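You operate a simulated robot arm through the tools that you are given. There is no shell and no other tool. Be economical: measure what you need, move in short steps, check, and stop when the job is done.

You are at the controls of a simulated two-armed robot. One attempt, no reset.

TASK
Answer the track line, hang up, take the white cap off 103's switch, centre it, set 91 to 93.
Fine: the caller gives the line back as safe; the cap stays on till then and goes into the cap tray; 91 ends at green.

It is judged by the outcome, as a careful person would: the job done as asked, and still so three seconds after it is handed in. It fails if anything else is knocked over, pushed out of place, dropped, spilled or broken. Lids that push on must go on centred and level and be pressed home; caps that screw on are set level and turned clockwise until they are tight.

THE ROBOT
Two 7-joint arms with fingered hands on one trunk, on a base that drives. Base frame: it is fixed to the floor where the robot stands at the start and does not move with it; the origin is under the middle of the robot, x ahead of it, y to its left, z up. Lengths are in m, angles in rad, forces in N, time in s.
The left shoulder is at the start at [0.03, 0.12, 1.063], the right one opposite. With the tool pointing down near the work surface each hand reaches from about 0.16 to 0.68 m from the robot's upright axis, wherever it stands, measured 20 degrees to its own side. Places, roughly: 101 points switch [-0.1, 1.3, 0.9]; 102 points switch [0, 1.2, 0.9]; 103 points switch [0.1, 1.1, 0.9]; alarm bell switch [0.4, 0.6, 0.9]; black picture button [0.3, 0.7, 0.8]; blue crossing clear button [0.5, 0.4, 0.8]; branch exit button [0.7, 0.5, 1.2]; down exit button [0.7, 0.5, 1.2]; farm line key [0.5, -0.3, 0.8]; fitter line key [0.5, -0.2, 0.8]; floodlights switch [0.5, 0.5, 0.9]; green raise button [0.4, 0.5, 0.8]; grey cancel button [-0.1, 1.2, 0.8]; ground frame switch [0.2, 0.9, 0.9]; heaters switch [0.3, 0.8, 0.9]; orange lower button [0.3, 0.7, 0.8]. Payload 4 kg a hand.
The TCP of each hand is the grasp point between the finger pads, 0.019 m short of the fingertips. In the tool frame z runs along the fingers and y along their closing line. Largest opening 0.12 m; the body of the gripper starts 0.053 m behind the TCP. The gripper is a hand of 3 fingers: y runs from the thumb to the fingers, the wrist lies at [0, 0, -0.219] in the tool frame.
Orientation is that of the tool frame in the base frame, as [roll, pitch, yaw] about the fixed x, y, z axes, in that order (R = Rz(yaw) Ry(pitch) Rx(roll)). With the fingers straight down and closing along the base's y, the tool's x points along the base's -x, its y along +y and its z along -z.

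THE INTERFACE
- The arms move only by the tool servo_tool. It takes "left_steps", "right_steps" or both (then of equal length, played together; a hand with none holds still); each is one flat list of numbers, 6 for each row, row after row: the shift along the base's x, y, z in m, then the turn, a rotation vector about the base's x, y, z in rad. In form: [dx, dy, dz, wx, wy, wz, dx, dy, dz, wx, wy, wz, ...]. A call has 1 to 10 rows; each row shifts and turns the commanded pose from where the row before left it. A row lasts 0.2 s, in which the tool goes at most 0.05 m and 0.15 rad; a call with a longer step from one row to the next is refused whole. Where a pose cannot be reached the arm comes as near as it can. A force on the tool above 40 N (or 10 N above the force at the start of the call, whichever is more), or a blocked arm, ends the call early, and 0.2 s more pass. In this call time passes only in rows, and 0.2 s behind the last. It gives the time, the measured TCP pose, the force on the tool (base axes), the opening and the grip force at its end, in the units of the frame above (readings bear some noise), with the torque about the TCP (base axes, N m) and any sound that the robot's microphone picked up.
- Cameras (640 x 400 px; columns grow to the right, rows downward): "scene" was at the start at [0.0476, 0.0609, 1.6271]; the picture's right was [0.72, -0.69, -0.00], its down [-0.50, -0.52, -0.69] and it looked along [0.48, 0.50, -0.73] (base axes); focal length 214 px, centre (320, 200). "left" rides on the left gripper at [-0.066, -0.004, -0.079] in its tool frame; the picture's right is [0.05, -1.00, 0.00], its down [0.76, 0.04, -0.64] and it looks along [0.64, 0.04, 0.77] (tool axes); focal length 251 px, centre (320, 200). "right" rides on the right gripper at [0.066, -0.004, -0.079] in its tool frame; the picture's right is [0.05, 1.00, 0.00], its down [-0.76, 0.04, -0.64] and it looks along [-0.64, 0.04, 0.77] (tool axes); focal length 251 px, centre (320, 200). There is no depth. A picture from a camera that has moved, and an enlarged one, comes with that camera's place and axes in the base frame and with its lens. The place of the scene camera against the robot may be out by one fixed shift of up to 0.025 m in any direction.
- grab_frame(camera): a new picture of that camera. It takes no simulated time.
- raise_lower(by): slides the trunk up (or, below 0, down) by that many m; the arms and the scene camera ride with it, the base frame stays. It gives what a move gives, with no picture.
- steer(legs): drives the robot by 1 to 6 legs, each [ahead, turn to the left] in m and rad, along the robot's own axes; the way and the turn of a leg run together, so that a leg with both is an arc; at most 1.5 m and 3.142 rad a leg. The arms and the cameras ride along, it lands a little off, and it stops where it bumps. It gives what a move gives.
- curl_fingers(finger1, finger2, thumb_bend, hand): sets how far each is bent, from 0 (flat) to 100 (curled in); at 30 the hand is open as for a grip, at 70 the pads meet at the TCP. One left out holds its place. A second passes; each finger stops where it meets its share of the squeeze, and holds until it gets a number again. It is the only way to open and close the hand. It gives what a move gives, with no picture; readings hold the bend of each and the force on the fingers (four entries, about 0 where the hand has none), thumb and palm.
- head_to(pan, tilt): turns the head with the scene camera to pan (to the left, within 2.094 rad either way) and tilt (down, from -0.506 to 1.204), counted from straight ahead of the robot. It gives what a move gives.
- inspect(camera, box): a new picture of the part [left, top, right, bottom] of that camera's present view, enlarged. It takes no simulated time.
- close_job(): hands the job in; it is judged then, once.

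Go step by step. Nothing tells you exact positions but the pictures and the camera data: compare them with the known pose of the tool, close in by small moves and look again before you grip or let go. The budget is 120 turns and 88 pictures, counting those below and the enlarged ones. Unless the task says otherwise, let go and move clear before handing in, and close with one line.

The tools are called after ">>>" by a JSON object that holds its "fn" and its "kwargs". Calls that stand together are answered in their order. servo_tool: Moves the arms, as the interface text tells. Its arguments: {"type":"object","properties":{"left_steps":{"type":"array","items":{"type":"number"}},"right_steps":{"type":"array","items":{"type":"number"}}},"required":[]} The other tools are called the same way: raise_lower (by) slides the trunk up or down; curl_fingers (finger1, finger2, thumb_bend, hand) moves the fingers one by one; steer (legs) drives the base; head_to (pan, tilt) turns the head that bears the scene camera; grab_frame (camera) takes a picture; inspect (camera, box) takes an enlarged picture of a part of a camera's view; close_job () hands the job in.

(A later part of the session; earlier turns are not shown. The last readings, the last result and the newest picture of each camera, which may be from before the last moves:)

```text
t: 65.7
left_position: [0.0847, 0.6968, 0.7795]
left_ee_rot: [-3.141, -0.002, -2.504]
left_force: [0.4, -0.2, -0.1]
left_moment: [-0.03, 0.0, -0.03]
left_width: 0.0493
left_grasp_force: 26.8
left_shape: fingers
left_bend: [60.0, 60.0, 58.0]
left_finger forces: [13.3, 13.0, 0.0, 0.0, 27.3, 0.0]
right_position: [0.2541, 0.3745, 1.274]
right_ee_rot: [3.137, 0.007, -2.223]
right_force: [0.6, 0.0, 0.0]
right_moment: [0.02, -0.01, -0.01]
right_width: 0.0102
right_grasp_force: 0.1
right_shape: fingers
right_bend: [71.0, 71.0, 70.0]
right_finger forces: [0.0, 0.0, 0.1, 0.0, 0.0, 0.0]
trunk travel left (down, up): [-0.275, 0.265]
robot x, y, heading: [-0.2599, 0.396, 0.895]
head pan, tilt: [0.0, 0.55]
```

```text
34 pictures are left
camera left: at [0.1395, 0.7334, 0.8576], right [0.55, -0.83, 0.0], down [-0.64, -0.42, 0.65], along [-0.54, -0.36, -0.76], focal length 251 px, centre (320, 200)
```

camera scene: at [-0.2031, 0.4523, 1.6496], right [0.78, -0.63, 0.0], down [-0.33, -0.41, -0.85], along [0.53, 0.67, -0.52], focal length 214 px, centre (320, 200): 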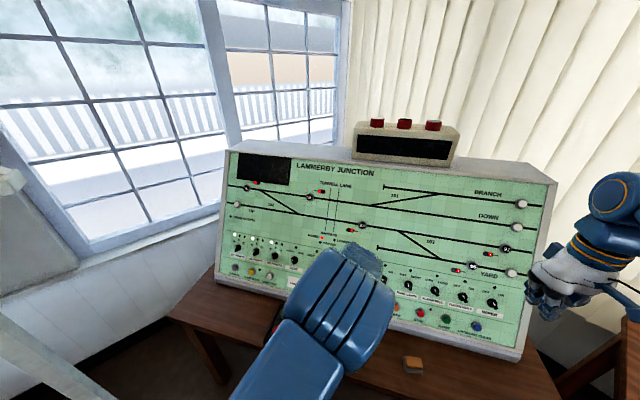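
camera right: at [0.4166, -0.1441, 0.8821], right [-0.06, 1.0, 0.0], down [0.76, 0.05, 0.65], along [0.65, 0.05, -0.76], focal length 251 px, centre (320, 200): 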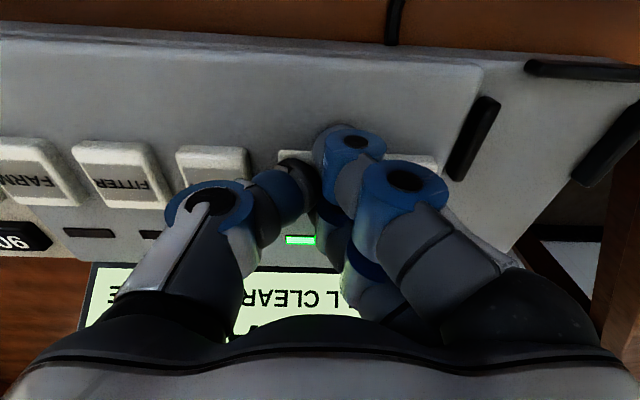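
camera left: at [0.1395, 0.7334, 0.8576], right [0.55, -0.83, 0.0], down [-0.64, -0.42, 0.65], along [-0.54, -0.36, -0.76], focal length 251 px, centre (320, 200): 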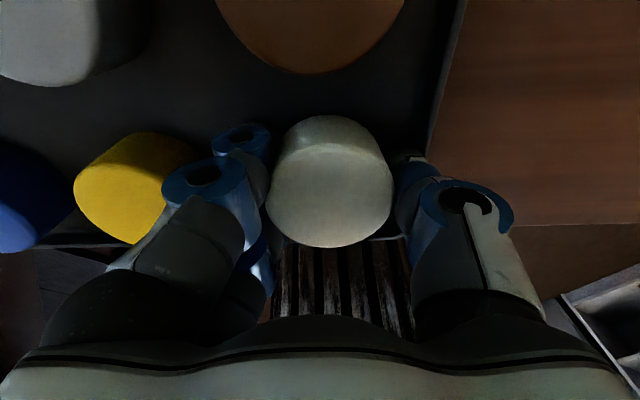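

No contact now; continue down.

>>> {"fn": "servo_tool", "kwargs": {"left_steps": [0, 0, -0.003, 0, 0, 0, 0, 0, -0.003, 0, 0, 0, 0, 0, -0.003, 0, 0, 0]}}

```text
t: 66.5
left_position: [0.0826, 0.6988, 0.7713]
left_ee_rot: [-3.14, 0.003, -2.502]
left_force: [-11.3, 6.8, 30.4]
left_moment: [-0.59, -0.31, -0.14]
left_width: 0.0493
left_grasp_force: 51.6
left_shape: fingers
left_bend: [60.0, 60.0, 58.0]
left_finger forces: [20.9, 16.9, 0.0, 0.1, 64.4, 0.1]
right_position: [0.2512, 0.3747, 1.2747]
right_ee_rot: [3.139, 0.009, -2.222]
right_force: [-0.3, 0.7, -0.4]
right_moment: [0.01, 0.01, -0.01]
right_width: 0.0104
right_grasp_force: 0.0
right_shape: fingers
right_bend: [71.0, 71.0, 70.0]
right_finger forces: [0.0, 0.0, 0.1, 0.0, 0.0, 0.0]
trunk travel left (down, up): [-0.275, 0.265]
robot x, y, heading: [-0.2627, 0.3965, 0.892]
head pan, tilt: [0.0, 0.55]
```

Touching down on the tray floor. Easing 2 mm up and opening the fingers just enough to release.

>>> {"fn": "servo_tool", "kwargs": {"left_steps": [0.0006, -0.0008, 0.002, 0, 0, 0]}}

>>> {"fn": "curl_fingers", "kwargs": {"hand": "left", "finger1": 57, "finger2": 57, "thumb_bend": 55}}

>>> {"fn": "grab_frame", "kwargs": {"camera": "left"}}

```text
t: 66.9
left_position: [0.0833, 0.6972, 0.7728]
left_ee_rot: [3.141, 0.001, -2.503]
left_force: [-8.5, 10.9, 21.9]
left_moment: [-0.43, -0.34, 0.01]
left_width: 0.0489
left_grasp_force: 49.4
left_shape: fingers
left_bend: [60.0, 60.0, 58.0]
left_finger forces: [19.0, 16.5, 0.0, 0.0, 63.1, 0.0]
right_position: [0.253, 0.3745, 1.2753]
right_ee_rot: [3.139, 0.008, -2.222]
right_force: [0.0, 0.4, 0.5]
right_moment: [-0.03, 0.0, -0.01]
right_width: 0.0104
right_grasp_force: 0.1
right_shape: fingers
right_bend: [71.0, 71.0, 70.0]
right_finger forces: [0.0, 0.0, 0.0, 0.1, 0.0, 0.1]
trunk travel left (down, up): [-0.275, 0.265]
robot x, y, heading: [-0.2576, 0.3965, 0.897]
head pan, tilt: [0.0, 0.55]
```

```text
t: 67.9
left_position: [0.0844, 0.6961, 0.7727]
left_ee_rot: [-3.14, 0.001, -2.504]
left_force: [-0.3, 4.7, 27.4]
left_moment: [0.64, 0.32, 0.09]
left_width: 0.0504
left_grasp_force: 27.1
left_shape: fingers
left_bend: [56.0, 56.0, 56.0]
left_finger forces: [25.9, 7.9, 0.1, 0.1, 20.5, 0.1]
right_position: [0.2535, 0.3746, 1.2749]
right_ee_rot: [3.138, 0.01, -2.221]
right_force: [0.2, -0.8, 0.2]
right_moment: [0.02, 0.03, 0.03]
right_width: 0.0105
right_grasp_force: 0.1
right_shape: fingers
right_bend: [71.0, 71.0, 70.0]
right_finger forces: [0.0, 0.0, 0.0, 0.1, 0.1, 0.1]
trunk travel left (down, up): [-0.275, 0.265]
robot x, y, heading: [-0.2613, 0.3966, 0.893]
head pan, tilt: [0.0, 0.55]
```

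```text
33 pictures are left
camera left: at [0.1397, 0.7322, 0.8518], right [0.55, -0.83, 0.0], down [-0.64, -0.42, 0.64], along [-0.54, -0.35, -0.77], focal length 251 px, centre (320, 200)
```

left: 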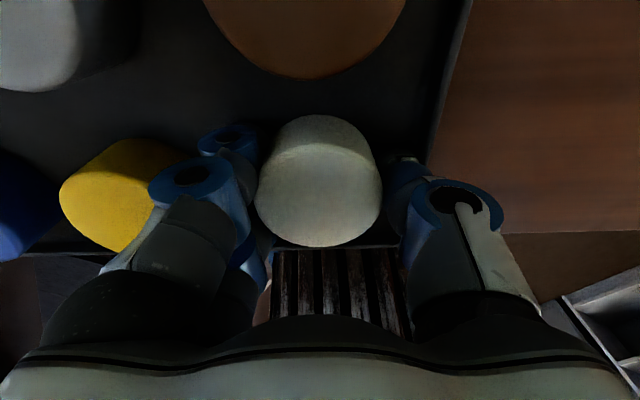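

Still holding; easing up 2 mm and opening a little more.

>>> {"fn": "servo_tool", "kwargs": {"left_steps": [0, 0, 0.003, 0, 0, 0]}}

>>> {"fn": "curl_fingers", "kwargs": {"hand": "left", "finger1": 54, "finger2": 54, "thumb_bend": 51}}

>>> {"fn": "grab_frame", "kwargs": {"camera": "left"}}

```text
t: 68.3
left_position: [0.083, 0.6958, 0.7735]
left_ee_rot: [3.139, -0.008, -2.502]
left_force: [0.1, 4.9, 0.8]
left_moment: [0.11, 0.0, 0.06]
left_width: 0.0529
left_grasp_force: 6.2
left_shape: fingers
left_bend: [55.0, 56.0, 55.0]
left_finger forces: [3.6, 1.6, 0.1, 0.0, 7.6, 0.1]
right_position: [0.2542, 0.3741, 1.2742]
right_ee_rot: [3.138, 0.006, -2.223]
right_force: [0.6, -0.5, 0.3]
right_moment: [0.0, -0.01, 0.0]
right_width: 0.0104
right_grasp_force: 0.2
right_shape: fingers
right_bend: [71.0, 71.0, 70.0]
right_finger forces: [0.0, 0.0, 0.1, 0.0, 0.1, 0.1]
trunk travel left (down, up): [-0.275, 0.265]
robot x, y, heading: [-0.2615, 0.3945, 0.896]
head pan, tilt: [0.0, 0.55]
```

```text
t: 69.3
left_position: [0.0835, 0.6962, 0.7748]
left_ee_rot: [-3.14, -0.003, -2.502]
left_force: [-5.7, 3.1, 1.2]
left_moment: [0.01, 0.06, -0.08]
left_width: 0.0552
left_grasp_force: 4.5
left_shape: fingers
left_bend: [54.0, 54.0, 55.0]
left_finger forces: [0.6, 0.4, 0.0, 0.0, 7.1, 0.1]
right_position: [0.2541, 0.3748, 1.2746]
right_ee_rot: [3.137, 0.006, -2.223]
right_force: [-0.9, -0.7, 0.2]
right_moment: [0.02, 0.0, 0.0]
right_width: 0.0106
right_grasp_force: 0.1
right_shape: fingers
right_bend: [71.0, 71.0, 70.0]
right_finger forces: [0.0, 0.0, 0.1, 0.0, 0.0, 0.0]
trunk travel left (down, up): [-0.275, 0.265]
robot x, y, heading: [-0.2591, 0.3943, 0.893]
head pan, tilt: [0.0, 0.55]
```

```text
32 pictures are left
camera left: at [0.1395, 0.7327, 0.8539], right [0.55, -0.83, 0.0], down [-0.64, -0.42, 0.65], along [-0.54, -0.36, -0.76], focal length 251 px, centre (320, 200)
```

left: 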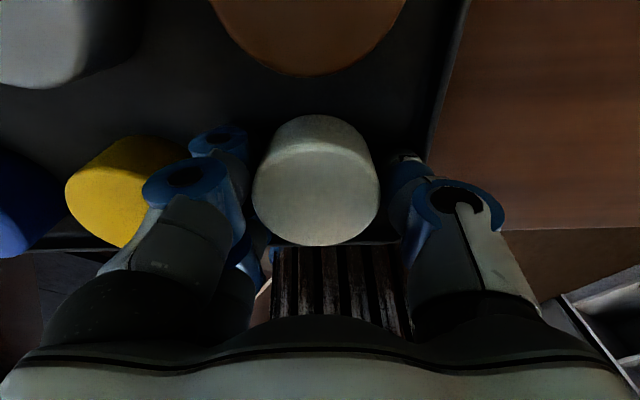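

The cap is free (the thumb only leans on the tray lip). Rising straight up gently.

>>> {"fn": "servo_tool", "kwargs": {"left_steps": [-0.001, 0.0014, 0.005, 0, 0, 0, 0, 0, 0.007, 0, 0, 0, 0, 0, 0.015, 0, 0, 0, 0, 0, 0.03, 0, 0, 0, 0, 0, 0.04, 0, 0, 0]}}

>>> {"fn": "grab_frame", "kwargs": {"camera": "left"}}

```text
t: 70.5
left_position: [0.0847, 0.6961, 0.8729]
left_ee_rot: [3.142, -0.002, -2.504]
left_force: [-0.4, 0.4, 0.6]
left_moment: [-0.01, -0.02, 0.0]
left_width: 0.0606
left_grasp_force: 0.0
left_shape: fingers
left_bend: [54.0, 54.0, 51.0]
left_finger forces: [0.0, 0.1, 0.0, 0.1, 0.0, 0.0]
right_position: [0.2554, 0.3734, 1.273]
right_ee_rot: [3.138, 0.008, -2.221]
right_force: [-0.9, 0.0, -0.4]
right_moment: [-0.01, 0.0, 0.01]
right_width: 0.0105
right_grasp_force: 0.1
right_shape: fingers
right_bend: [71.0, 71.0, 70.0]
right_finger forces: [0.0, 0.0, 0.0, 0.0, 0.0, 0.0]
trunk travel left (down, up): [-0.275, 0.265]
robot x, y, heading: [-0.2598, 0.3949, 0.891]
head pan, tilt: [0.0, 0.55]
```

```text
31 pictures are left
camera left: at [0.1397, 0.7323, 0.9514], right [0.55, -0.83, 0.0], down [-0.64, -0.42, 0.65], along [-0.54, -0.36, -0.76], focal length 251 px, centre (320, 200)
```

left: 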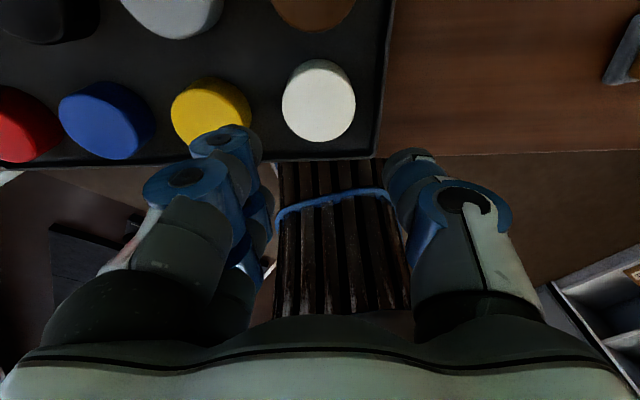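

The white cap sits neatly in the empty slot. Now back to the 103 switch for a close look at its knob.

>>> {"fn": "servo_tool", "kwargs": {"left_steps": [-0.005, 0.02, 0.04, 0, 0, 0, -0.0125, 0.035, 0.03, 0, 0, 0, -0.0125, 0.035, 0.02, 0.0811, -0.1096, 0, -0.0125, 0.035, 0.01, 0.0811, -0.1096, 0, -0.0125, 0.035, 0.01, 0.0811, -0.1096, 0, -0.0125, 0.035, 0.01, 0.0811, -0.1096, 0, -0.0125, 0.035, 0, 0.0811, -0.1096, 0, -0.0125, 0.035, 0, 0.0811, -0.1096, 0, -0.0125, 0.035, 0, 0.0811, -0.1096, 0, -0.012, 0.035, 0, 0.0811, -0.1096, 0]}}

>>> {"fn": "inspect", "kwargs": {"camera": "left", "box": [220, 0, 420, 125]}}

>>> {"fn": "inspect", "kwargs": {"camera": "scene", "box": [400, 180, 550, 340]}}

```text
t: 72.7
left_position: [-0.0328, 1.0349, 0.9894]
left_ee_rot: [-3.139, 1.092, -2.5]
left_force: [-0.1, 0.7, 0.9]
left_moment: [-0.05, 0.0, -0.01]
left_width: 0.0605
left_grasp_force: 0.1
left_shape: fingers
left_bend: [54.0, 54.0, 51.0]
left_finger forces: [0.1, 0.0, 0.0, 0.0, 0.0, 0.1]
right_position: [0.2533, 0.3763, 1.2745]
right_ee_rot: [3.14, 0.006, -2.221]
right_force: [-0.7, 0.0, 0.1]
right_moment: [-0.03, -0.02, 0.03]
right_width: 0.0105
right_grasp_force: 0.0
right_shape: fingers
right_bend: [71.0, 71.0, 70.0]
right_finger forces: [0.0, 0.0, 0.0, 0.1, 0.0, 0.0]
trunk travel left (down, up): [-0.275, 0.265]
robot x, y, heading: [-0.2599, 0.3932, 0.899]
head pan, tilt: [0.0, 0.55]
```

```text
3.20 times, centred on (320, 62) of left
camera zoom: at [-0.0627, 1.0078, 1.0849], right [0.57, -0.82, -0.05], down [-0.77, -0.52, -0.38], along [0.29, 0.26, -0.92], focal length 805 px, centre (320, 640)
```

zoom: 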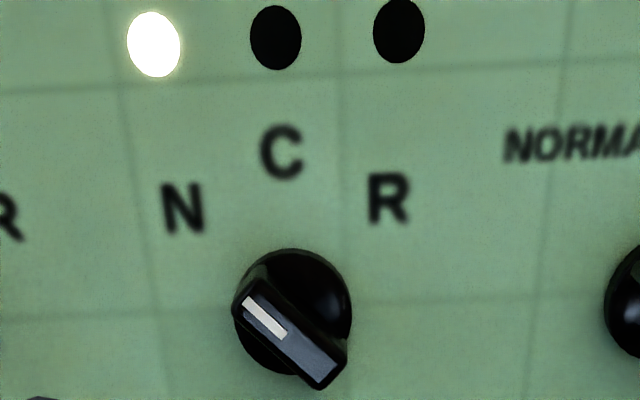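

```text
2.50 times, centred on (475, 260) of scene
camera zoom: at [-0.2057, 0.455, 1.6496], right [0.78, -0.63, 0.0], down [-0.33, -0.41, -0.85], along [0.53, 0.66, -0.52], focal length 536 px, centre (-68, 50)
```

zoom: 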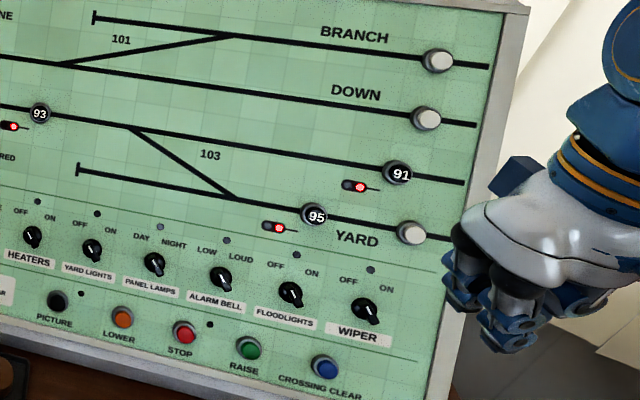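

103's knob has a slim ridge pointing up-left to N; C is straight up, about 0.75 rad clockwise. Route: 91 (right) then 93. I'll pre-shape, roll the left hand 45° counter-clockwise so it closes across the ridge, and approach.

>>> {"fn": "curl_fingers", "kwargs": {"hand": "left", "finger1": 60, "finger2": 60, "thumb_bend": 60}}

>>> {"fn": "servo_tool", "kwargs": {"left_steps": [0.0081, 0.0074, -0.006, -0.0931, -0.0695, 0.0604, 0.0081, 0.0074, -0.006, -0.0931, -0.0695, 0.0604, 0.0081, 0.0074, -0.006, -0.0931, -0.0695, 0.0604, 0.0081, 0.0074, -0.006, -0.0931, -0.0695, 0.0604, 0.0081, 0.0074, -0.006, -0.0931, -0.0695, 0.0604, 0.0081, 0.0074, -0.006, -0.0931, -0.0695, 0.0604]}}

>>> {"fn": "grab_frame", "kwargs": {"camera": "left"}}

```text
t: 73.7
left_position: [-0.0314, 1.0323, 0.9902]
left_ee_rot: [-3.141, 1.09, -2.502]
left_force: [-0.1, 0.2, 0.5]
left_moment: [0.03, -0.02, -0.02]
left_width: 0.0386
left_grasp_force: 0.1
left_shape: fingers
left_bend: [60.0, 60.0, 60.0]
left_finger forces: [0.1, 0.1, 0.1, 0.1, 0.1, 0.0]
right_position: [0.254, 0.3744, 1.2743]
right_ee_rot: [3.139, 0.008, -2.221]
right_force: [-0.7, -0.7, -0.4]
right_moment: [-0.02, 0.02, 0.03]
right_width: 0.0104
right_grasp_force: 0.0
right_shape: fingers
right_bend: [71.0, 71.0, 70.0]
right_finger forces: [0.0, 0.0, 0.0, 0.0, 0.0, 0.0]
trunk travel left (down, up): [-0.275, 0.265]
robot x, y, heading: [-0.2581, 0.3937, 0.894]
head pan, tilt: [0.0, 0.55]
```

```text
t: 75.1
left_position: [0.0143, 1.0769, 0.9562]
left_ee_rot: [-2.206, 0.676, -1.363]
left_force: [0.3, 0.6, -0.4]
left_moment: [0.02, 0.0, 0.0]
left_width: 0.0386
left_grasp_force: 0.0
left_shape: fingers
left_bend: [60.0, 60.0, 60.0]
left_finger forces: [0.1, 0.0, 0.1, 0.0, 0.1, 0.0]
right_position: [0.2556, 0.3749, 1.2735]
right_ee_rot: [3.138, 0.008, -2.222]
right_force: [-0.1, 0.6, -0.5]
right_moment: [0.02, -0.02, -0.03]
right_width: 0.0105
right_grasp_force: 0.1
right_shape: fingers
right_bend: [71.0, 71.0, 70.0]
right_finger forces: [0.1, 0.0, 0.0, 0.1, 0.0, 0.0]
trunk travel left (down, up): [-0.275, 0.265]
robot x, y, heading: [-0.2611, 0.3961, 0.893]
head pan, tilt: [0.0, 0.55]
```

```text
28 pictures are left
camera left: at [-0.0499, 1.084, 1.0369], right [0.69, -0.41, 0.59], down [-0.36, -0.91, -0.21], along [0.62, -0.07, -0.78], focal length 251 px, centre (320, 200)
```

left: 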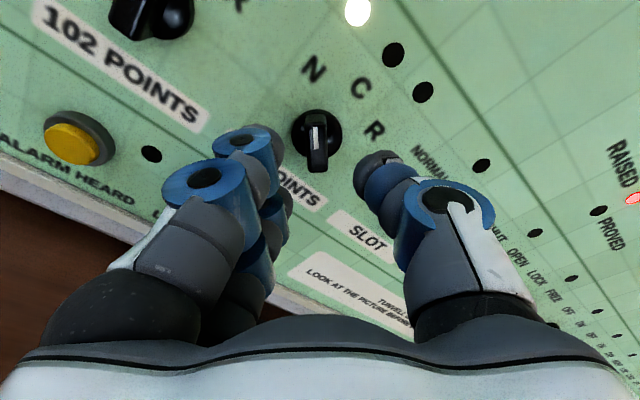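

Ridge is aligned with the grip and on axis. Moving in.

>>> {"fn": "servo_tool", "kwargs": {"left_steps": [0.0085, 0.0064, -0.0055, 0, 0, 0, 0.0085, 0.0064, -0.0055, 0, 0, 0, 0.005, 0.0037, -0.0032, 0, 0, 0]}}

>>> {"fn": "grab_frame", "kwargs": {"camera": "left"}}

```text
t: 75.9
left_position: [0.0379, 1.0927, 0.942]
left_ee_rot: [-2.205, 0.677, -1.365]
left_force: [1.0, -0.7, 0.4]
left_moment: [-0.05, 0.0, 0.0]
left_width: 0.0385
left_grasp_force: 0.1
left_shape: fingers
left_bend: [60.0, 60.0, 60.0]
left_finger forces: [0.0, 0.0, 0.0, 0.0, 0.0, 0.0]
right_position: [0.255, 0.3736, 1.2749]
right_ee_rot: [3.139, 0.007, -2.223]
right_force: [0.5, -0.1, 0.3]
right_moment: [-0.01, 0.0, -0.02]
right_width: 0.0105
right_grasp_force: 0.1
right_shape: fingers
right_bend: [71.0, 71.0, 70.0]
right_finger forces: [0.0, 0.0, 0.0, 0.0, 0.1, 0.1]
trunk travel left (down, up): [-0.275, 0.265]
robot x, y, heading: [-0.2609, 0.3917, 0.897]
head pan, tilt: [0.0, 0.55]
```

```text
27 pictures are left
camera left: at [-0.0271, 1.0996, 1.0224], right [0.69, -0.41, 0.59], down [-0.37, -0.91, -0.21], along [0.62, -0.07, -0.78], focal length 251 px, centre (320, 200)
```

left: 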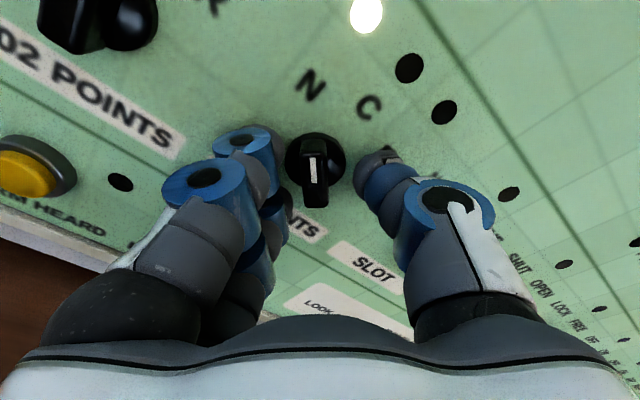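

On course; in another centimetre.

>>> {"fn": "servo_tool", "kwargs": {"left_steps": [0.0043, 0.0032, -0.0028, 0, 0, 0, 0.0028, 0.0021, -0.0018, 0, 0, 0, 0.0021, 0.0016, -0.0014, 0, 0, 0]}}

>>> {"fn": "inspect", "kwargs": {"camera": "left", "box": [200, 80, 440, 260]}}

```text
t: 76.7
left_position: [0.0403, 1.0972, 0.9412]
left_ee_rot: [-2.202, 0.681, -1.363]
left_force: [-24.9, -21.0, 16.7]
left_moment: [-0.38, 0.53, 0.03]
left_width: 0.0373
left_grasp_force: 18.7
left_shape: fingers
left_bend: [60.0, 61.0, 60.0]
left_finger forces: [4.7, 22.8, 0.0, 0.1, 9.4, 0.1]
right_position: [0.2498, 0.3677, 1.2761]
right_ee_rot: [3.139, 0.012, -2.22]
right_force: [0.5, -0.2, -0.7]
right_moment: [0.01, 0.02, 0.02]
right_width: 0.0105
right_grasp_force: 0.0
right_shape: fingers
right_bend: [71.0, 71.0, 70.0]
right_finger forces: [0.0, 0.0, 0.0, 0.0, 0.0, 0.0]
trunk travel left (down, up): [-0.275, 0.265]
robot x, y, heading: [-0.2606, 0.3966, 0.897]
head pan, tilt: [0.0, 0.55]
stopped in row 3 (left hand): the force on the tool passed its limit at 44 N (the readings are from after the stop); the commanded pose is now the measured one
```

```text
2.22 times, centred on (320, 170) of left
camera zoom: at [-0.0254, 1.1037, 1.0203], right [0.69, -0.42, 0.59], down [-0.36, -0.91, -0.21], along [0.63, -0.07, -0.78], focal length 559 px, centre (320, 267)
```

zoom: 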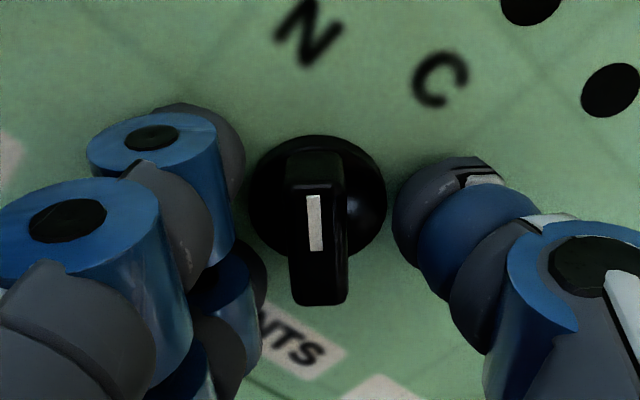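

Fingertips reached the panel face on both sides of the knob. Backing 4 mm and pinching the ridge.

>>> {"fn": "servo_tool", "kwargs": {"left_steps": [-0.0028, -0.0021, 0.0018, 0, 0, 0]}}

>>> {"fn": "curl_fingers", "kwargs": {"hand": "left", "finger1": 76, "finger2": 76, "thumb_bend": 76}}

>>> {"fn": "inspect", "kwargs": {"camera": "left", "box": [200, 80, 440, 260]}}

```text
t: 77.1
left_position: [0.039, 1.0966, 0.9406]
left_ee_rot: [-2.204, 0.681, -1.361]
left_force: [-15.1, -11.1, 10.4]
left_moment: [-0.28, 0.41, 0.09]
left_width: 0.0372
left_grasp_force: 10.0
left_shape: fingers
left_bend: [60.0, 61.0, 60.0]
left_finger forces: [1.1, 16.8, 0.0, 0.0, 3.1, 0.0]
right_position: [0.2519, 0.3718, 1.2747]
right_ee_rot: [3.137, 0.01, -2.223]
right_force: [-0.2, 0.3, 0.2]
right_moment: [0.0, -0.02, -0.01]
right_width: 0.0102
right_grasp_force: 0.2
right_shape: fingers
right_bend: [71.0, 71.0, 70.0]
right_finger forces: [0.0, 0.0, 0.0, 0.1, 0.1, 0.0]
trunk travel left (down, up): [-0.275, 0.265]
robot x, y, heading: [-0.2635, 0.3945, 0.893]
head pan, tilt: [0.0, 0.55]
```

```text
t: 78.1
left_position: [0.0403, 1.0967, 0.9387]
left_ee_rot: [-2.205, 0.681, -1.362]
left_force: [-11.2, -6.5, 4.9]
left_moment: [0.04, -0.24, -0.16]
left_width: 0.0182
left_grasp_force: 27.9
left_shape: fingers
left_bend: [66.0, 66.0, 71.0]
left_finger forces: [6.8, 8.1, 0.0, 0.0, 41.0, 0.1]
right_position: [0.2528, 0.3722, 1.2747]
right_ee_rot: [3.139, 0.008, -2.222]
right_force: [0.8, -1.1, -0.8]
right_moment: [-0.02, 0.0, -0.02]
right_width: 0.0103
right_grasp_force: 0.1
right_shape: fingers
right_bend: [71.0, 71.0, 70.0]
right_finger forces: [0.1, 0.1, 0.0, 0.0, 0.1, 0.0]
trunk travel left (down, up): [-0.275, 0.265]
robot x, y, heading: [-0.2639, 0.3965, 0.89]
head pan, tilt: [0.0, 0.55]
```

```text
2.22 times, centred on (320, 170) of left
camera zoom: at [-0.0248, 1.104, 1.019], right [0.69, -0.41, 0.59], down [-0.36, -0.91, -0.21], along [0.62, -0.07, -0.78], focal length 559 px, centre (320, 267)
```

zoom: 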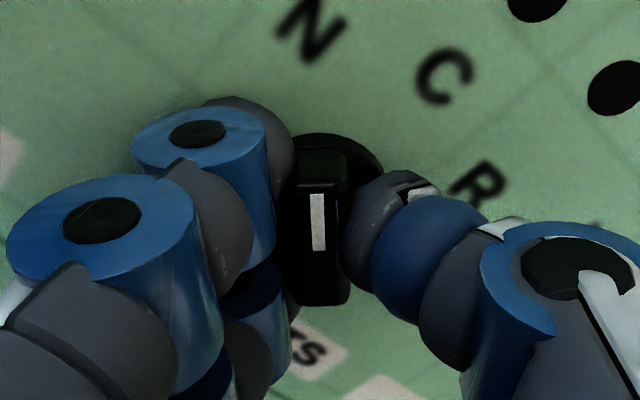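

The ridge is pinched. Turning it clockwise 45° about the panel normal.

>>> {"fn": "servo_tool", "kwargs": {"left_steps": [0, 0, 0, 0.0931, 0.0695, -0.0604, 0, 0, 0, 0.0931, 0.0695, -0.0604, 0, 0, 0, 0.0931, 0.0695, -0.0604, 0, 0, 0, 0.0931, 0.0695, -0.0604, 0, 0, 0, 0.0931, 0.0695, -0.0604, 0, 0, 0, 0.0931, 0.0695, -0.0604]}}

>>> {"fn": "grab_frame", "kwargs": {"camera": "left"}}

```text
t: 79.5
left_position: [0.0399, 1.0976, 0.9387]
left_ee_rot: [3.136, 1.09, -2.509]
left_force: [-10.4, -8.2, 4.6]
left_moment: [-0.17, -0.12, -0.41]
left_width: 0.0184
left_grasp_force: 29.4
left_shape: fingers
left_bend: [66.0, 66.0, 71.0]
left_finger forces: [7.3, 6.7, 0.1, 0.0, 44.9, 0.0]
right_position: [0.2526, 0.3729, 1.2741]
right_ee_rot: [3.138, 0.007, -2.222]
right_force: [-0.1, 0.3, 0.3]
right_moment: [0.01, -0.01, 0.01]
right_width: 0.0105
right_grasp_force: 0.0
right_shape: fingers
right_bend: [71.0, 71.0, 70.0]
right_finger forces: [0.1, 0.0, 0.0, 0.0, 0.1, 0.1]
trunk travel left (down, up): [-0.275, 0.265]
robot x, y, heading: [-0.2603, 0.3918, 0.895]
head pan, tilt: [0.0, 0.55]
```

```text
24 pictures are left
camera left: at [0.0103, 1.07, 1.0343], right [0.57, -0.82, -0.05], down [-0.77, -0.52, -0.38], along [0.28, 0.26, -0.92], focal length 251 px, centre (320, 200)
```

left: 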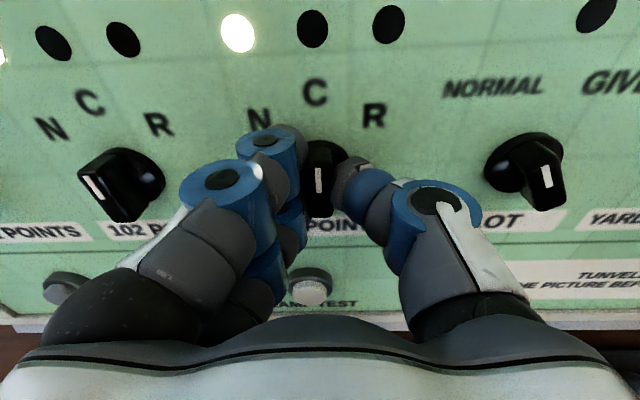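

The knob now points straight up at C (the N lamp just shows the lie of the points). Releasing and backing off to verify.

>>> {"fn": "curl_fingers", "kwargs": {"hand": "left", "finger1": 58, "finger2": 58, "thumb_bend": 60}}

>>> {"fn": "servo_tool", "kwargs": {"left_steps": [-0.007, -0.0053, 0.0046, 0, 0, 0, -0.0142, -0.0106, 0.0092, 0, 0, 0, -0.0213, -0.016, 0.0139, 0, 0, 0, -0.0284, -0.0213, 0.0185, 0, 0, 0]}}

>>> {"fn": "inspect", "kwargs": {"camera": "left", "box": [20, 0, 420, 250]}}

```text
t: 80.5
left_position: [0.0386, 1.0982, 0.9391]
left_ee_rot: [3.138, 1.094, -2.503]
left_force: [-18.8, -8.2, 9.9]
left_moment: [-0.02, 0.09, 0.04]
left_width: 0.0329
left_grasp_force: 11.2
left_shape: fingers
left_bend: [57.0, 57.0, 68.0]
left_finger forces: [0.0, 5.1, 0.0, 0.0, 16.8, 0.0]
right_position: [0.2497, 0.3728, 1.2748]
right_ee_rot: [3.137, 0.011, -2.222]
right_force: [0.1, 1.1, 0.3]
right_moment: [-0.02, -0.01, -0.03]
right_width: 0.0105
right_grasp_force: 0.1
right_shape: fingers
right_bend: [71.0, 71.0, 70.0]
right_finger forces: [0.0, 0.0, 0.1, 0.0, 0.0, 0.0]
trunk travel left (down, up): [-0.275, 0.265]
robot x, y, heading: [-0.2579, 0.3971, 0.896]
head pan, tilt: [0.0, 0.55]
```

```text
t: 81.5
left_position: [-0.0324, 1.0426, 0.9834]
left_ee_rot: [3.14, 1.091, -2.501]
left_force: [0.3, -0.4, 0.1]
left_moment: [-0.01, -0.02, -0.01]
left_width: 0.0419
left_grasp_force: 0.0
left_shape: fingers
left_bend: [57.0, 57.0, 60.0]
left_finger forces: [0.0, 0.0, 0.1, 0.0, 0.0, 0.0]
right_position: [0.2531, 0.3728, 1.2751]
right_ee_rot: [3.138, 0.008, -2.222]
right_force: [-0.9, -0.5, -0.2]
right_moment: [0.02, -0.01, 0.0]
right_width: 0.0103
right_grasp_force: 0.1
right_shape: fingers
right_bend: [71.0, 71.0, 70.0]
right_finger forces: [0.0, 0.1, 0.1, 0.0, 0.1, 0.1]
trunk travel left (down, up): [-0.275, 0.265]
robot x, y, heading: [-0.2622, 0.391, 0.895]
head pan, tilt: [0.0, 0.55]
```

```text
1.60 times, centred on (220, 125) of left
camera zoom: at [-0.0621, 1.0166, 1.0798], right [0.58, -0.82, -0.05], down [-0.77, -0.52, -0.38], along [0.29, 0.26, -0.92], focal length 402 px, centre (480, 320)
```

zoom: 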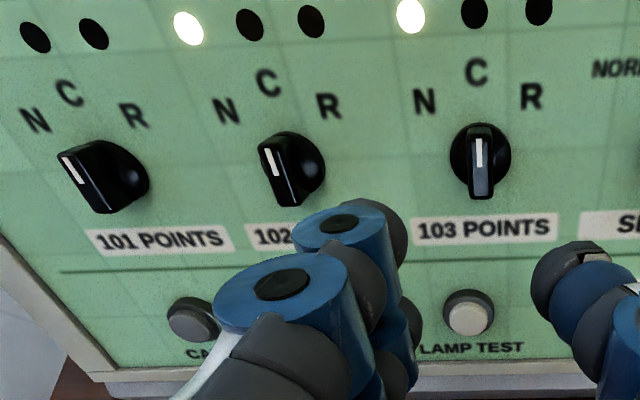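

103 is centred. Now for 91 (≈(0.655,0.466,1.107)) and 93 (≈(0.354,0.874,1.114)). 91 is at the edge of the right arm's reach, so I retract the left hand and shuffle the base to the right by backing off and coming in again.

>>> {"fn": "servo_tool", "kwargs": {"left_steps": [-0.03, -0.024, 0.02, 0, 0, 0, -0.03, -0.024, 0.025, 0, 0, 0, -0.03, -0.024, 0.025, 0, 0, 0, -0.03, -0.024, 0.025, 0, 0, 0, -0.03, -0.024, 0.025, 0, 0, 0, -0.03, -0.024, 0.025, 0, 0, 0]}}

>>> {"fn": "steer", "kwargs": {"legs": [[-0.28, 0], [0, -0.28], [0, -0.27], [0.29, 0], [0, 0.27]]}}

>>> {"fn": "grab_frame", "kwargs": {"camera": "scene"}}

```text
t: 82.9
left_position: [-0.2082, 0.8986, 1.133]
left_ee_rot: [3.14, 1.089, -2.505]
left_force: [-0.5, 0.1, -0.7]
left_moment: [0.01, 0.01, 0.0]
left_width: 0.0423
left_grasp_force: 0.0
left_shape: fingers
left_bend: [57.0, 57.0, 60.0]
left_finger forces: [0.1, 0.0, 0.0, 0.0, 0.0, 0.0]
right_position: [0.2542, 0.3715, 1.274]
right_ee_rot: [3.138, 0.009, -2.22]
right_force: [-0.3, -0.4, -0.3]
right_moment: [0.03, 0.02, -0.03]
right_width: 0.0104
right_grasp_force: 0.0
right_shape: fingers
right_bend: [71.0, 71.0, 70.0]
right_finger forces: [0.0, 0.0, 0.1, 0.0, 0.0, 0.1]
trunk travel left (down, up): [-0.275, 0.265]
robot x, y, heading: [-0.2586, 0.3955, 0.898]
head pan, tilt: [0.0, 0.55]
```

```text
t: 86.5
left_position: [-0.1529, 0.6052, 1.1325]
left_ee_rot: [3.136, 1.088, -2.994]
left_force: [1.1, -0.2, -0.9]
left_moment: [0.02, 0.01, 0.01]
left_width: 0.0427
left_grasp_force: 0.0
left_shape: fingers
left_bend: [57.0, 57.0, 60.0]
left_finger forces: [0.0, 0.0, 0.1, 0.0, 0.0, 0.0]
right_position: [0.0101, -0.0793, 1.2728]
right_ee_rot: [3.135, 0.007, -2.704]
right_force: [-0.3, -0.3, -0.3]
right_moment: [0.05, 0.0, 0.01]
right_width: 0.0105
right_grasp_force: 0.0
right_shape: fingers
right_bend: [71.0, 71.0, 70.0]
right_finger forces: [0.1, 0.0, 0.0, 0.0, 0.0, 0.0]
trunk travel left (down, up): [-0.275, 0.265]
robot x, y, heading: [-0.4469, 0.194, 0.431]
head pan, tilt: [0.0, 0.55]
stopped in leg 3: the robot was blocked; the commanded pose is now the measured one
```

```text
22 pictures are left
camera scene: at [-0.3679, 0.228, 1.6496], right [0.42, -0.91, 0.0], down [-0.48, -0.22, -0.85], along [0.77, 0.36, -0.52], focal length 214 px, centre (320, 200)
```

scene: 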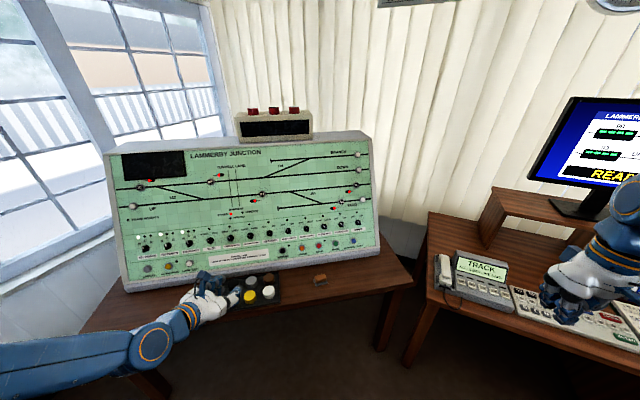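

Open space here. Now come in again, slightly to the right.

>>> {"fn": "steer", "kwargs": {"legs": [[0, -0.19], [0.3, 0], [0, 0.34]]}}

>>> {"fn": "inspect", "kwargs": {"camera": "scene", "box": [280, 120, 540, 320]}}

```text
t: 90.3
left_position: [0.0946, 0.7032, 1.1325]
left_ee_rot: [-3.138, 1.086, -2.885]
left_force: [-0.1, 0.6, -0.4]
left_moment: [-0.02, 0.01, -0.02]
left_width: 0.0428
left_grasp_force: 0.1
left_shape: fingers
left_bend: [57.0, 57.0, 60.0]
left_finger forces: [0.0, 0.0, 0.0, 0.0, 0.1, 0.1]
right_position: [0.3253, 0.0382, 1.2736]
right_ee_rot: [3.14, 0.006, -2.606]
right_force: [-0.2, 0.1, -0.7]
right_moment: [0.0, 0.0, 0.03]
right_width: 0.0102
right_grasp_force: 0.1
right_shape: fingers
right_bend: [71.0, 71.0, 70.0]
right_finger forces: [0.0, 0.0, 0.0, 0.0, 0.0, 0.0]
trunk travel left (down, up): [-0.275, 0.265]
robot x, y, heading: [-0.1466, 0.2573, 0.502]
head pan, tilt: [0.0, 0.55]
stopped in leg 3: the robot was blocked; the commanded pose is now the measured one
```

```text
2.00 times, centred on (410, 220) of scene
camera zoom: at [-0.0736, 0.292, 1.6496], right [0.48, -0.88, 0.0], down [-0.46, -0.25, -0.85], along [0.75, 0.41, -0.52], focal length 429 px, centre (140, 160)
```

zoom: 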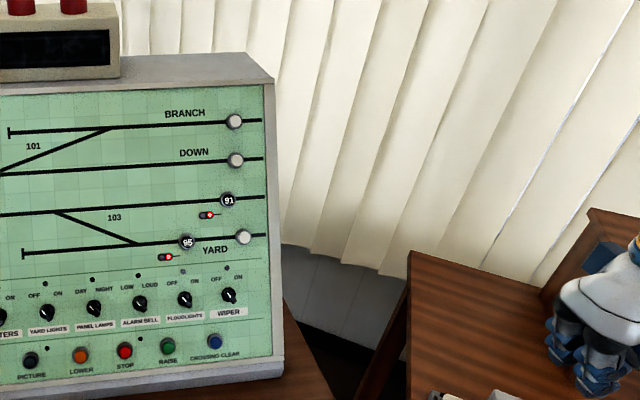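

Good stand: both buttons in reach. Bring the right hand in front of 91 and the left in front of 93, both pitched to the panel.

>>> {"fn": "curl_fingers", "kwargs": {"hand": "left", "finger1": 71, "finger2": 71, "thumb_bend": 70}}

>>> {"fn": "servo_tool", "kwargs": {"left_steps": [0.016, 0.0097, 0.0047, 0, 0, 0.127, 0.016, 0.0097, 0.0047, 0, 0, 0.127, 0.016, 0.0097, 0.0047, 0, 0, 0.127, 0.016, 0.0097, 0.0047, 0, 0, 0, 0.016, 0.0097, 0.0047, 0, 0, 0, 0.016, 0.0097, 0.0047, 0, 0, 0, 0.016, 0.0097, 0.0047, 0, 0, 0, 0.016, 0.0097, 0.0047, 0, 0, 0, 0.016, 0.0097, 0.0047, 0, 0, 0, 0.016, 0.0097, 0.0047, 0, 0, 0], "right_steps": [0.0228, 0.036, -0.01, 0, 0, 0.1, 0.0228, 0.036, -0.01, 0.0811, -0.1096, 0, 0.0228, 0.036, -0.01, 0.0811, -0.1096, 0, 0.0228, 0.036, -0.01, 0.0811, -0.1096, 0, 0.0228, 0.036, -0.01, 0.0811, -0.1096, 0, 0.0228, 0.036, -0.01, 0.0811, -0.1096, 0, 0.0228, 0.036, -0.01, 0.0811, -0.1096, 0, 0.0228, 0.036, -0.01, 0.0811, -0.1096, 0, 0.0228, 0.036, -0.01, 0.0811, -0.1096, 0, 0.0228, 0.036, -0.01, 0, 0, 0]}}

>>> {"fn": "grab_frame", "kwargs": {"camera": "right"}}

>>> {"fn": "grab_frame", "kwargs": {"camera": "left"}}

>>> {"fn": "grab_frame", "kwargs": {"camera": "scene"}}

```text
t: 91.3
left_position: [0.0952, 0.701, 1.1319]
left_ee_rot: [3.142, 1.088, -2.89]
left_force: [-0.5, 0.3, -0.1]
left_moment: [0.0, 0.05, -0.02]
left_width: 0.0103
left_grasp_force: 0.1
left_shape: fingers
left_bend: [72.0, 72.0, 70.0]
left_finger forces: [0.0, 0.0, 0.1, 0.0, 0.0, 0.1]
right_position: [0.3262, 0.0385, 1.2726]
right_ee_rot: [3.138, 0.007, -2.606]
right_force: [-0.1, 0.0, -0.2]
right_moment: [-0.01, 0.04, 0.02]
right_width: 0.0104
right_grasp_force: 0.1
right_shape: fingers
right_bend: [71.0, 71.0, 70.0]
right_finger forces: [0.1, 0.0, 0.0, 0.0, 0.1, 0.0]
trunk travel left (down, up): [-0.275, 0.265]
robot x, y, heading: [-0.1475, 0.2513, 0.506]
head pan, tilt: [0.0, 0.55]
```

```text
t: 93.5
left_position: [0.2563, 0.7992, 1.1778]
left_ee_rot: [3.141, 1.085, -2.509]
left_force: [0.1, 0.5, -0.1]
left_moment: [0.0, 0.01, -0.01]
left_width: 0.01
left_grasp_force: 0.0
left_shape: fingers
left_bend: [72.0, 72.0, 70.0]
left_finger forces: [0.0, 0.0, 0.0, 0.1, 0.0, 0.0]
right_position: [0.5559, 0.3988, 1.1711]
right_ee_rot: [3.135, 1.098, -2.509]
right_force: [0.1, 0.3, -0.4]
right_moment: [0.01, -0.02, -0.04]
right_width: 0.0102
right_grasp_force: 0.0
right_shape: fingers
right_bend: [71.0, 71.0, 70.0]
right_finger forces: [0.1, 0.0, 0.0, 0.0, 0.0, 0.1]
trunk travel left (down, up): [-0.275, 0.265]
robot x, y, heading: [-0.1489, 0.2541, 0.506]
head pan, tilt: [0.0, 0.55]
```

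```text
20 pictures are left
camera right: at [0.4774, 0.3365, 1.1476], right [-0.62, 0.79, -0.04], down [-0.2, -0.1, 0.97], along [0.76, 0.61, 0.22], focal length 251 px, centre (320, 200)
```

right: 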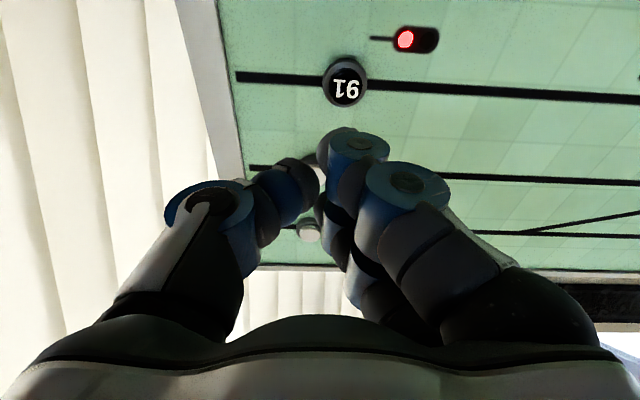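

```text
19 pictures are left
camera left: at [0.227, 0.7737, 1.2739], right [0.57, -0.82, -0.05], down [-0.77, -0.52, -0.38], along [0.28, 0.25, -0.93], focal length 251 px, centre (320, 200)
```

left: 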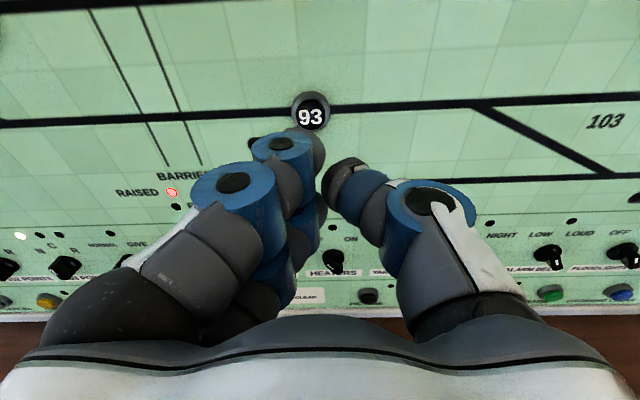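

```text
18 pictures are left
camera scene: at [-0.0708, 0.292, 1.6495], right [0.48, -0.88, 0.0], down [-0.46, -0.25, -0.85], along [0.75, 0.41, -0.52], focal length 214 px, centre (320, 200)
```

scene: 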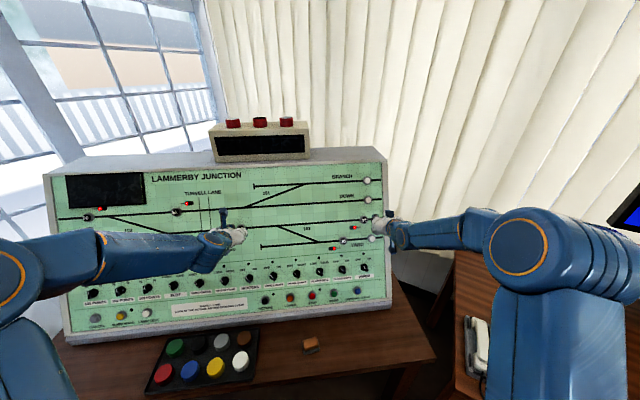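

Wrist cameras put 91 at about (0.637,0.486,1.101) and 93 at (0.343,0.875,1.099). Closing most of the distance with both hands.

>>> {"fn": "servo_tool", "kwargs": {"left_steps": [0.0131, 0.0126, -0.0142, 0, 0, 0, 0.0131, 0.0126, -0.0142, 0, 0, 0, 0.0131, 0.0126, -0.0142, 0, 0, 0, 0.0131, 0.0126, -0.0142, 0, 0, 0], "right_steps": [0.012, 0.0156, -0.0123, 0, 0, 0, 0.012, 0.0156, -0.0123, 0, 0, 0, 0.012, 0.0156, -0.0123, 0, 0, 0, 0.012, 0.0156, -0.0123, 0, 0, 0]}}

>>> {"fn": "grab_frame", "kwargs": {"camera": "right"}}

>>> {"fn": "grab_frame", "kwargs": {"camera": "left"}}

```text
t: 94.5
left_position: [0.3093, 0.8515, 1.1215]
left_ee_rot: [3.14, 1.086, -2.51]
left_force: [0.3, 0.5, -0.1]
left_moment: [0.0, -0.03, -0.02]
left_width: 0.01
left_grasp_force: 0.1
left_shape: fingers
left_bend: [72.0, 72.0, 70.0]
left_finger forces: [0.1, 0.1, 0.1, 0.1, 0.0, 0.0]
right_position: [0.6044, 0.4601, 1.1247]
right_ee_rot: [3.135, 1.097, -2.509]
right_force: [-0.6, -0.3, 0.5]
right_moment: [0.04, 0.02, 0.01]
right_width: 0.0102
right_grasp_force: 0.6
right_shape: fingers
right_bend: [71.0, 71.0, 70.0]
right_finger forces: [0.1, 0.0, 0.0, 0.1, 0.5, 0.1]
trunk travel left (down, up): [-0.275, 0.265]
robot x, y, heading: [-0.1468, 0.2522, 0.502]
head pan, tilt: [0.0, 0.55]
```

```text
17 pictures are left
camera right: at [0.5257, 0.3977, 1.1007], right [-0.62, 0.79, -0.05], down [-0.2, -0.1, 0.97], along [0.76, 0.61, 0.22], focal length 251 px, centre (320, 200)
```

right: 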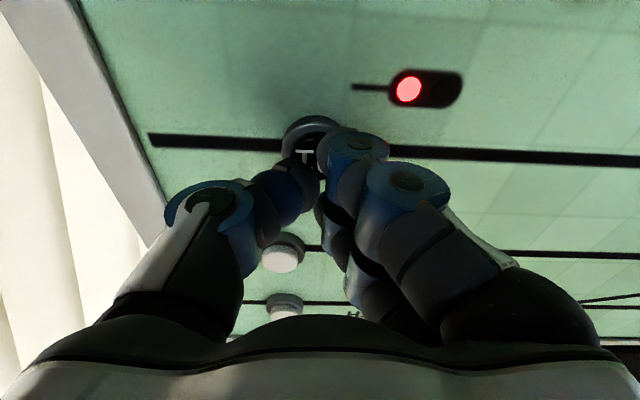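

```text
16 pictures are left
camera left: at [0.2803, 0.8241, 1.2169], right [0.57, -0.82, -0.05], down [-0.77, -0.51, -0.38], along [0.28, 0.25, -0.93], focal length 251 px, centre (320, 200)
```

left: 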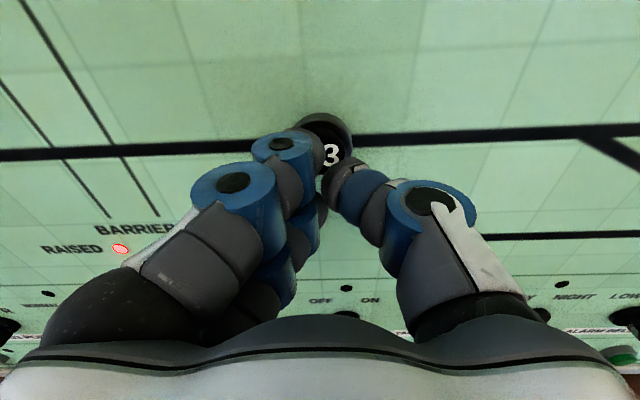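

Both fingertips are in front of their buttons. Pressing 91 first with the right hand.

>>> {"fn": "servo_tool", "kwargs": {"right_steps": [0.0057, 0.0043, -0.0037, 0, 0, 0, 0.0057, 0.0043, -0.0037, 0, 0, 0, 0.0036, 0.0027, -0.0023, 0, 0, 0, 0.0036, 0.0027, -0.0023, 0, 0, 0, 0.0028, 0.0021, -0.0018, 0, 0, 0, 0.0028, 0.0021, -0.0018, 0, 0, 0]}}

>>> {"fn": "grab_frame", "kwargs": {"camera": "right"}}

```text
t: 95.2
left_position: [0.3013, 0.8461, 1.1266]
left_ee_rot: [-3.139, 1.094, -2.509]
left_force: [0.8, -0.3, -0.4]
left_moment: [0.0, 0.0, 0.0]
left_width: 0.01
left_grasp_force: 0.0
left_shape: fingers
left_bend: [72.0, 72.0, 70.0]
left_finger forces: [0.0, 0.1, 0.0, 0.0, 0.0, 0.0]
right_position: [0.6069, 0.4666, 1.1232]
right_ee_rot: [3.133, 1.102, -2.507]
right_force: [-30.3, -17.5, 15.5]
right_moment: [-0.15, 0.52, 0.18]
right_width: 0.0077
right_grasp_force: 19.1
right_shape: fingers
right_bend: [70.0, 71.0, 72.0]
right_finger forces: [28.9, 0.0, 0.0, 0.1, 9.3, 0.0]
trunk travel left (down, up): [-0.275, 0.265]
robot x, y, heading: [-0.1466, 0.2541, 0.506]
head pan, tilt: [0.0, 0.55]
heard: click
stopped in row 3 (right hand): the force on the tool passed its limit at 46 N (the readings are from after the stop); the commanded pose is now the measured one
```

```text
15 pictures are left
camera right: at [0.5295, 0.4039, 1.0992], right [-0.62, 0.79, -0.04], down [-0.21, -0.11, 0.97], along [0.76, 0.61, 0.23], focal length 251 px, centre (320, 200)
```

right: 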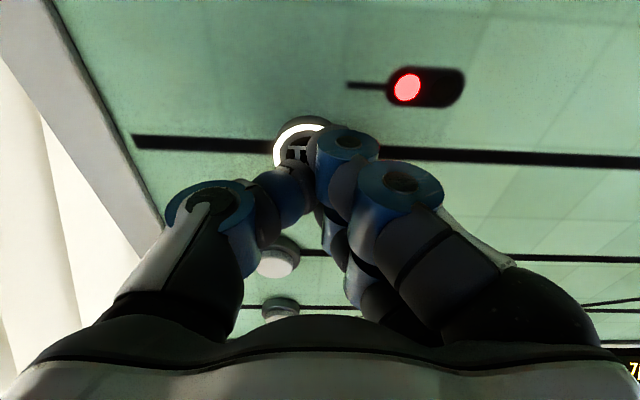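

Click, and 91's ring is lit. Withdrawing the right hand while pressing 93 with the left.

>>> {"fn": "servo_tool", "kwargs": {"left_steps": [0, 0, 0, 0, 0, 0, 0.0057, 0.0043, -0.0037, 0, 0, 0, 0.0057, 0.0043, -0.0037, 0, 0, 0, 0.0036, 0.0027, -0.0023, 0, 0, 0, 0.0036, 0.0027, -0.0023, 0, 0, 0, 0.0028, 0.0021, -0.0018, 0, 0, 0, 0.0028, 0.0021, -0.0018, 0, 0, 0], "right_steps": [-0.0142, -0.0106, 0.0092, 0, 0, 0, -0.0213, -0.016, 0.0139, 0, 0, 0, -0.0213, -0.016, 0.0139, 0, 0, 0, -0.0213, -0.016, 0.0139, 0, 0, 0, 0, 0, 0, 0, 0, 0, 0, 0, 0, 0, 0, 0, 0, 0, 0, 0, 0, 0]}}

>>> {"fn": "grab_frame", "kwargs": {"camera": "left"}}

```text
t: 96.6
left_position: [0.3212, 0.8611, 1.1165]
left_ee_rot: [3.139, 1.096, -2.507]
left_force: [-30.8, -18.3, 15.8]
left_moment: [0.1, -0.09, 0.22]
left_width: 0.0054
left_grasp_force: 21.4
left_shape: fingers
left_bend: [70.0, 72.0, 73.0]
left_finger forces: [27.5, 1.1, 0.0, 0.1, 13.3, 0.0]
right_position: [0.5295, 0.4059, 1.1739]
right_ee_rot: [3.131, 1.104, -2.509]
right_force: [-0.5, -0.3, -1.0]
right_moment: [-0.01, -0.01, 0.03]
right_width: 0.0101
right_grasp_force: 0.1
right_shape: fingers
right_bend: [71.0, 71.0, 70.0]
right_finger forces: [0.1, 0.0, 0.1, 0.0, 0.1, 0.0]
trunk travel left (down, up): [-0.275, 0.265]
robot x, y, heading: [-0.1471, 0.2527, 0.507]
head pan, tilt: [0.0, 0.55]
heard: click
stopped in row 6 (left hand): the force on the tool passed its limit at 45 N (the readings are from after the stop); the commanded pose is now the measured one
```

```text
14 pictures are left
camera left: at [0.2909, 0.8341, 1.2115], right [0.57, -0.82, -0.05], down [-0.77, -0.51, -0.38], along [0.29, 0.26, -0.92], focal length 251 px, centre (320, 200)
```

left: 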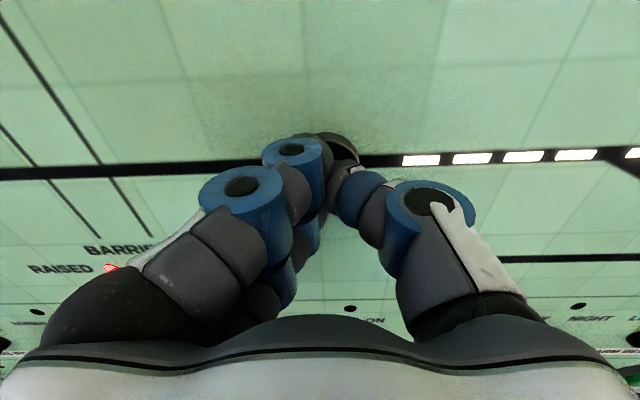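

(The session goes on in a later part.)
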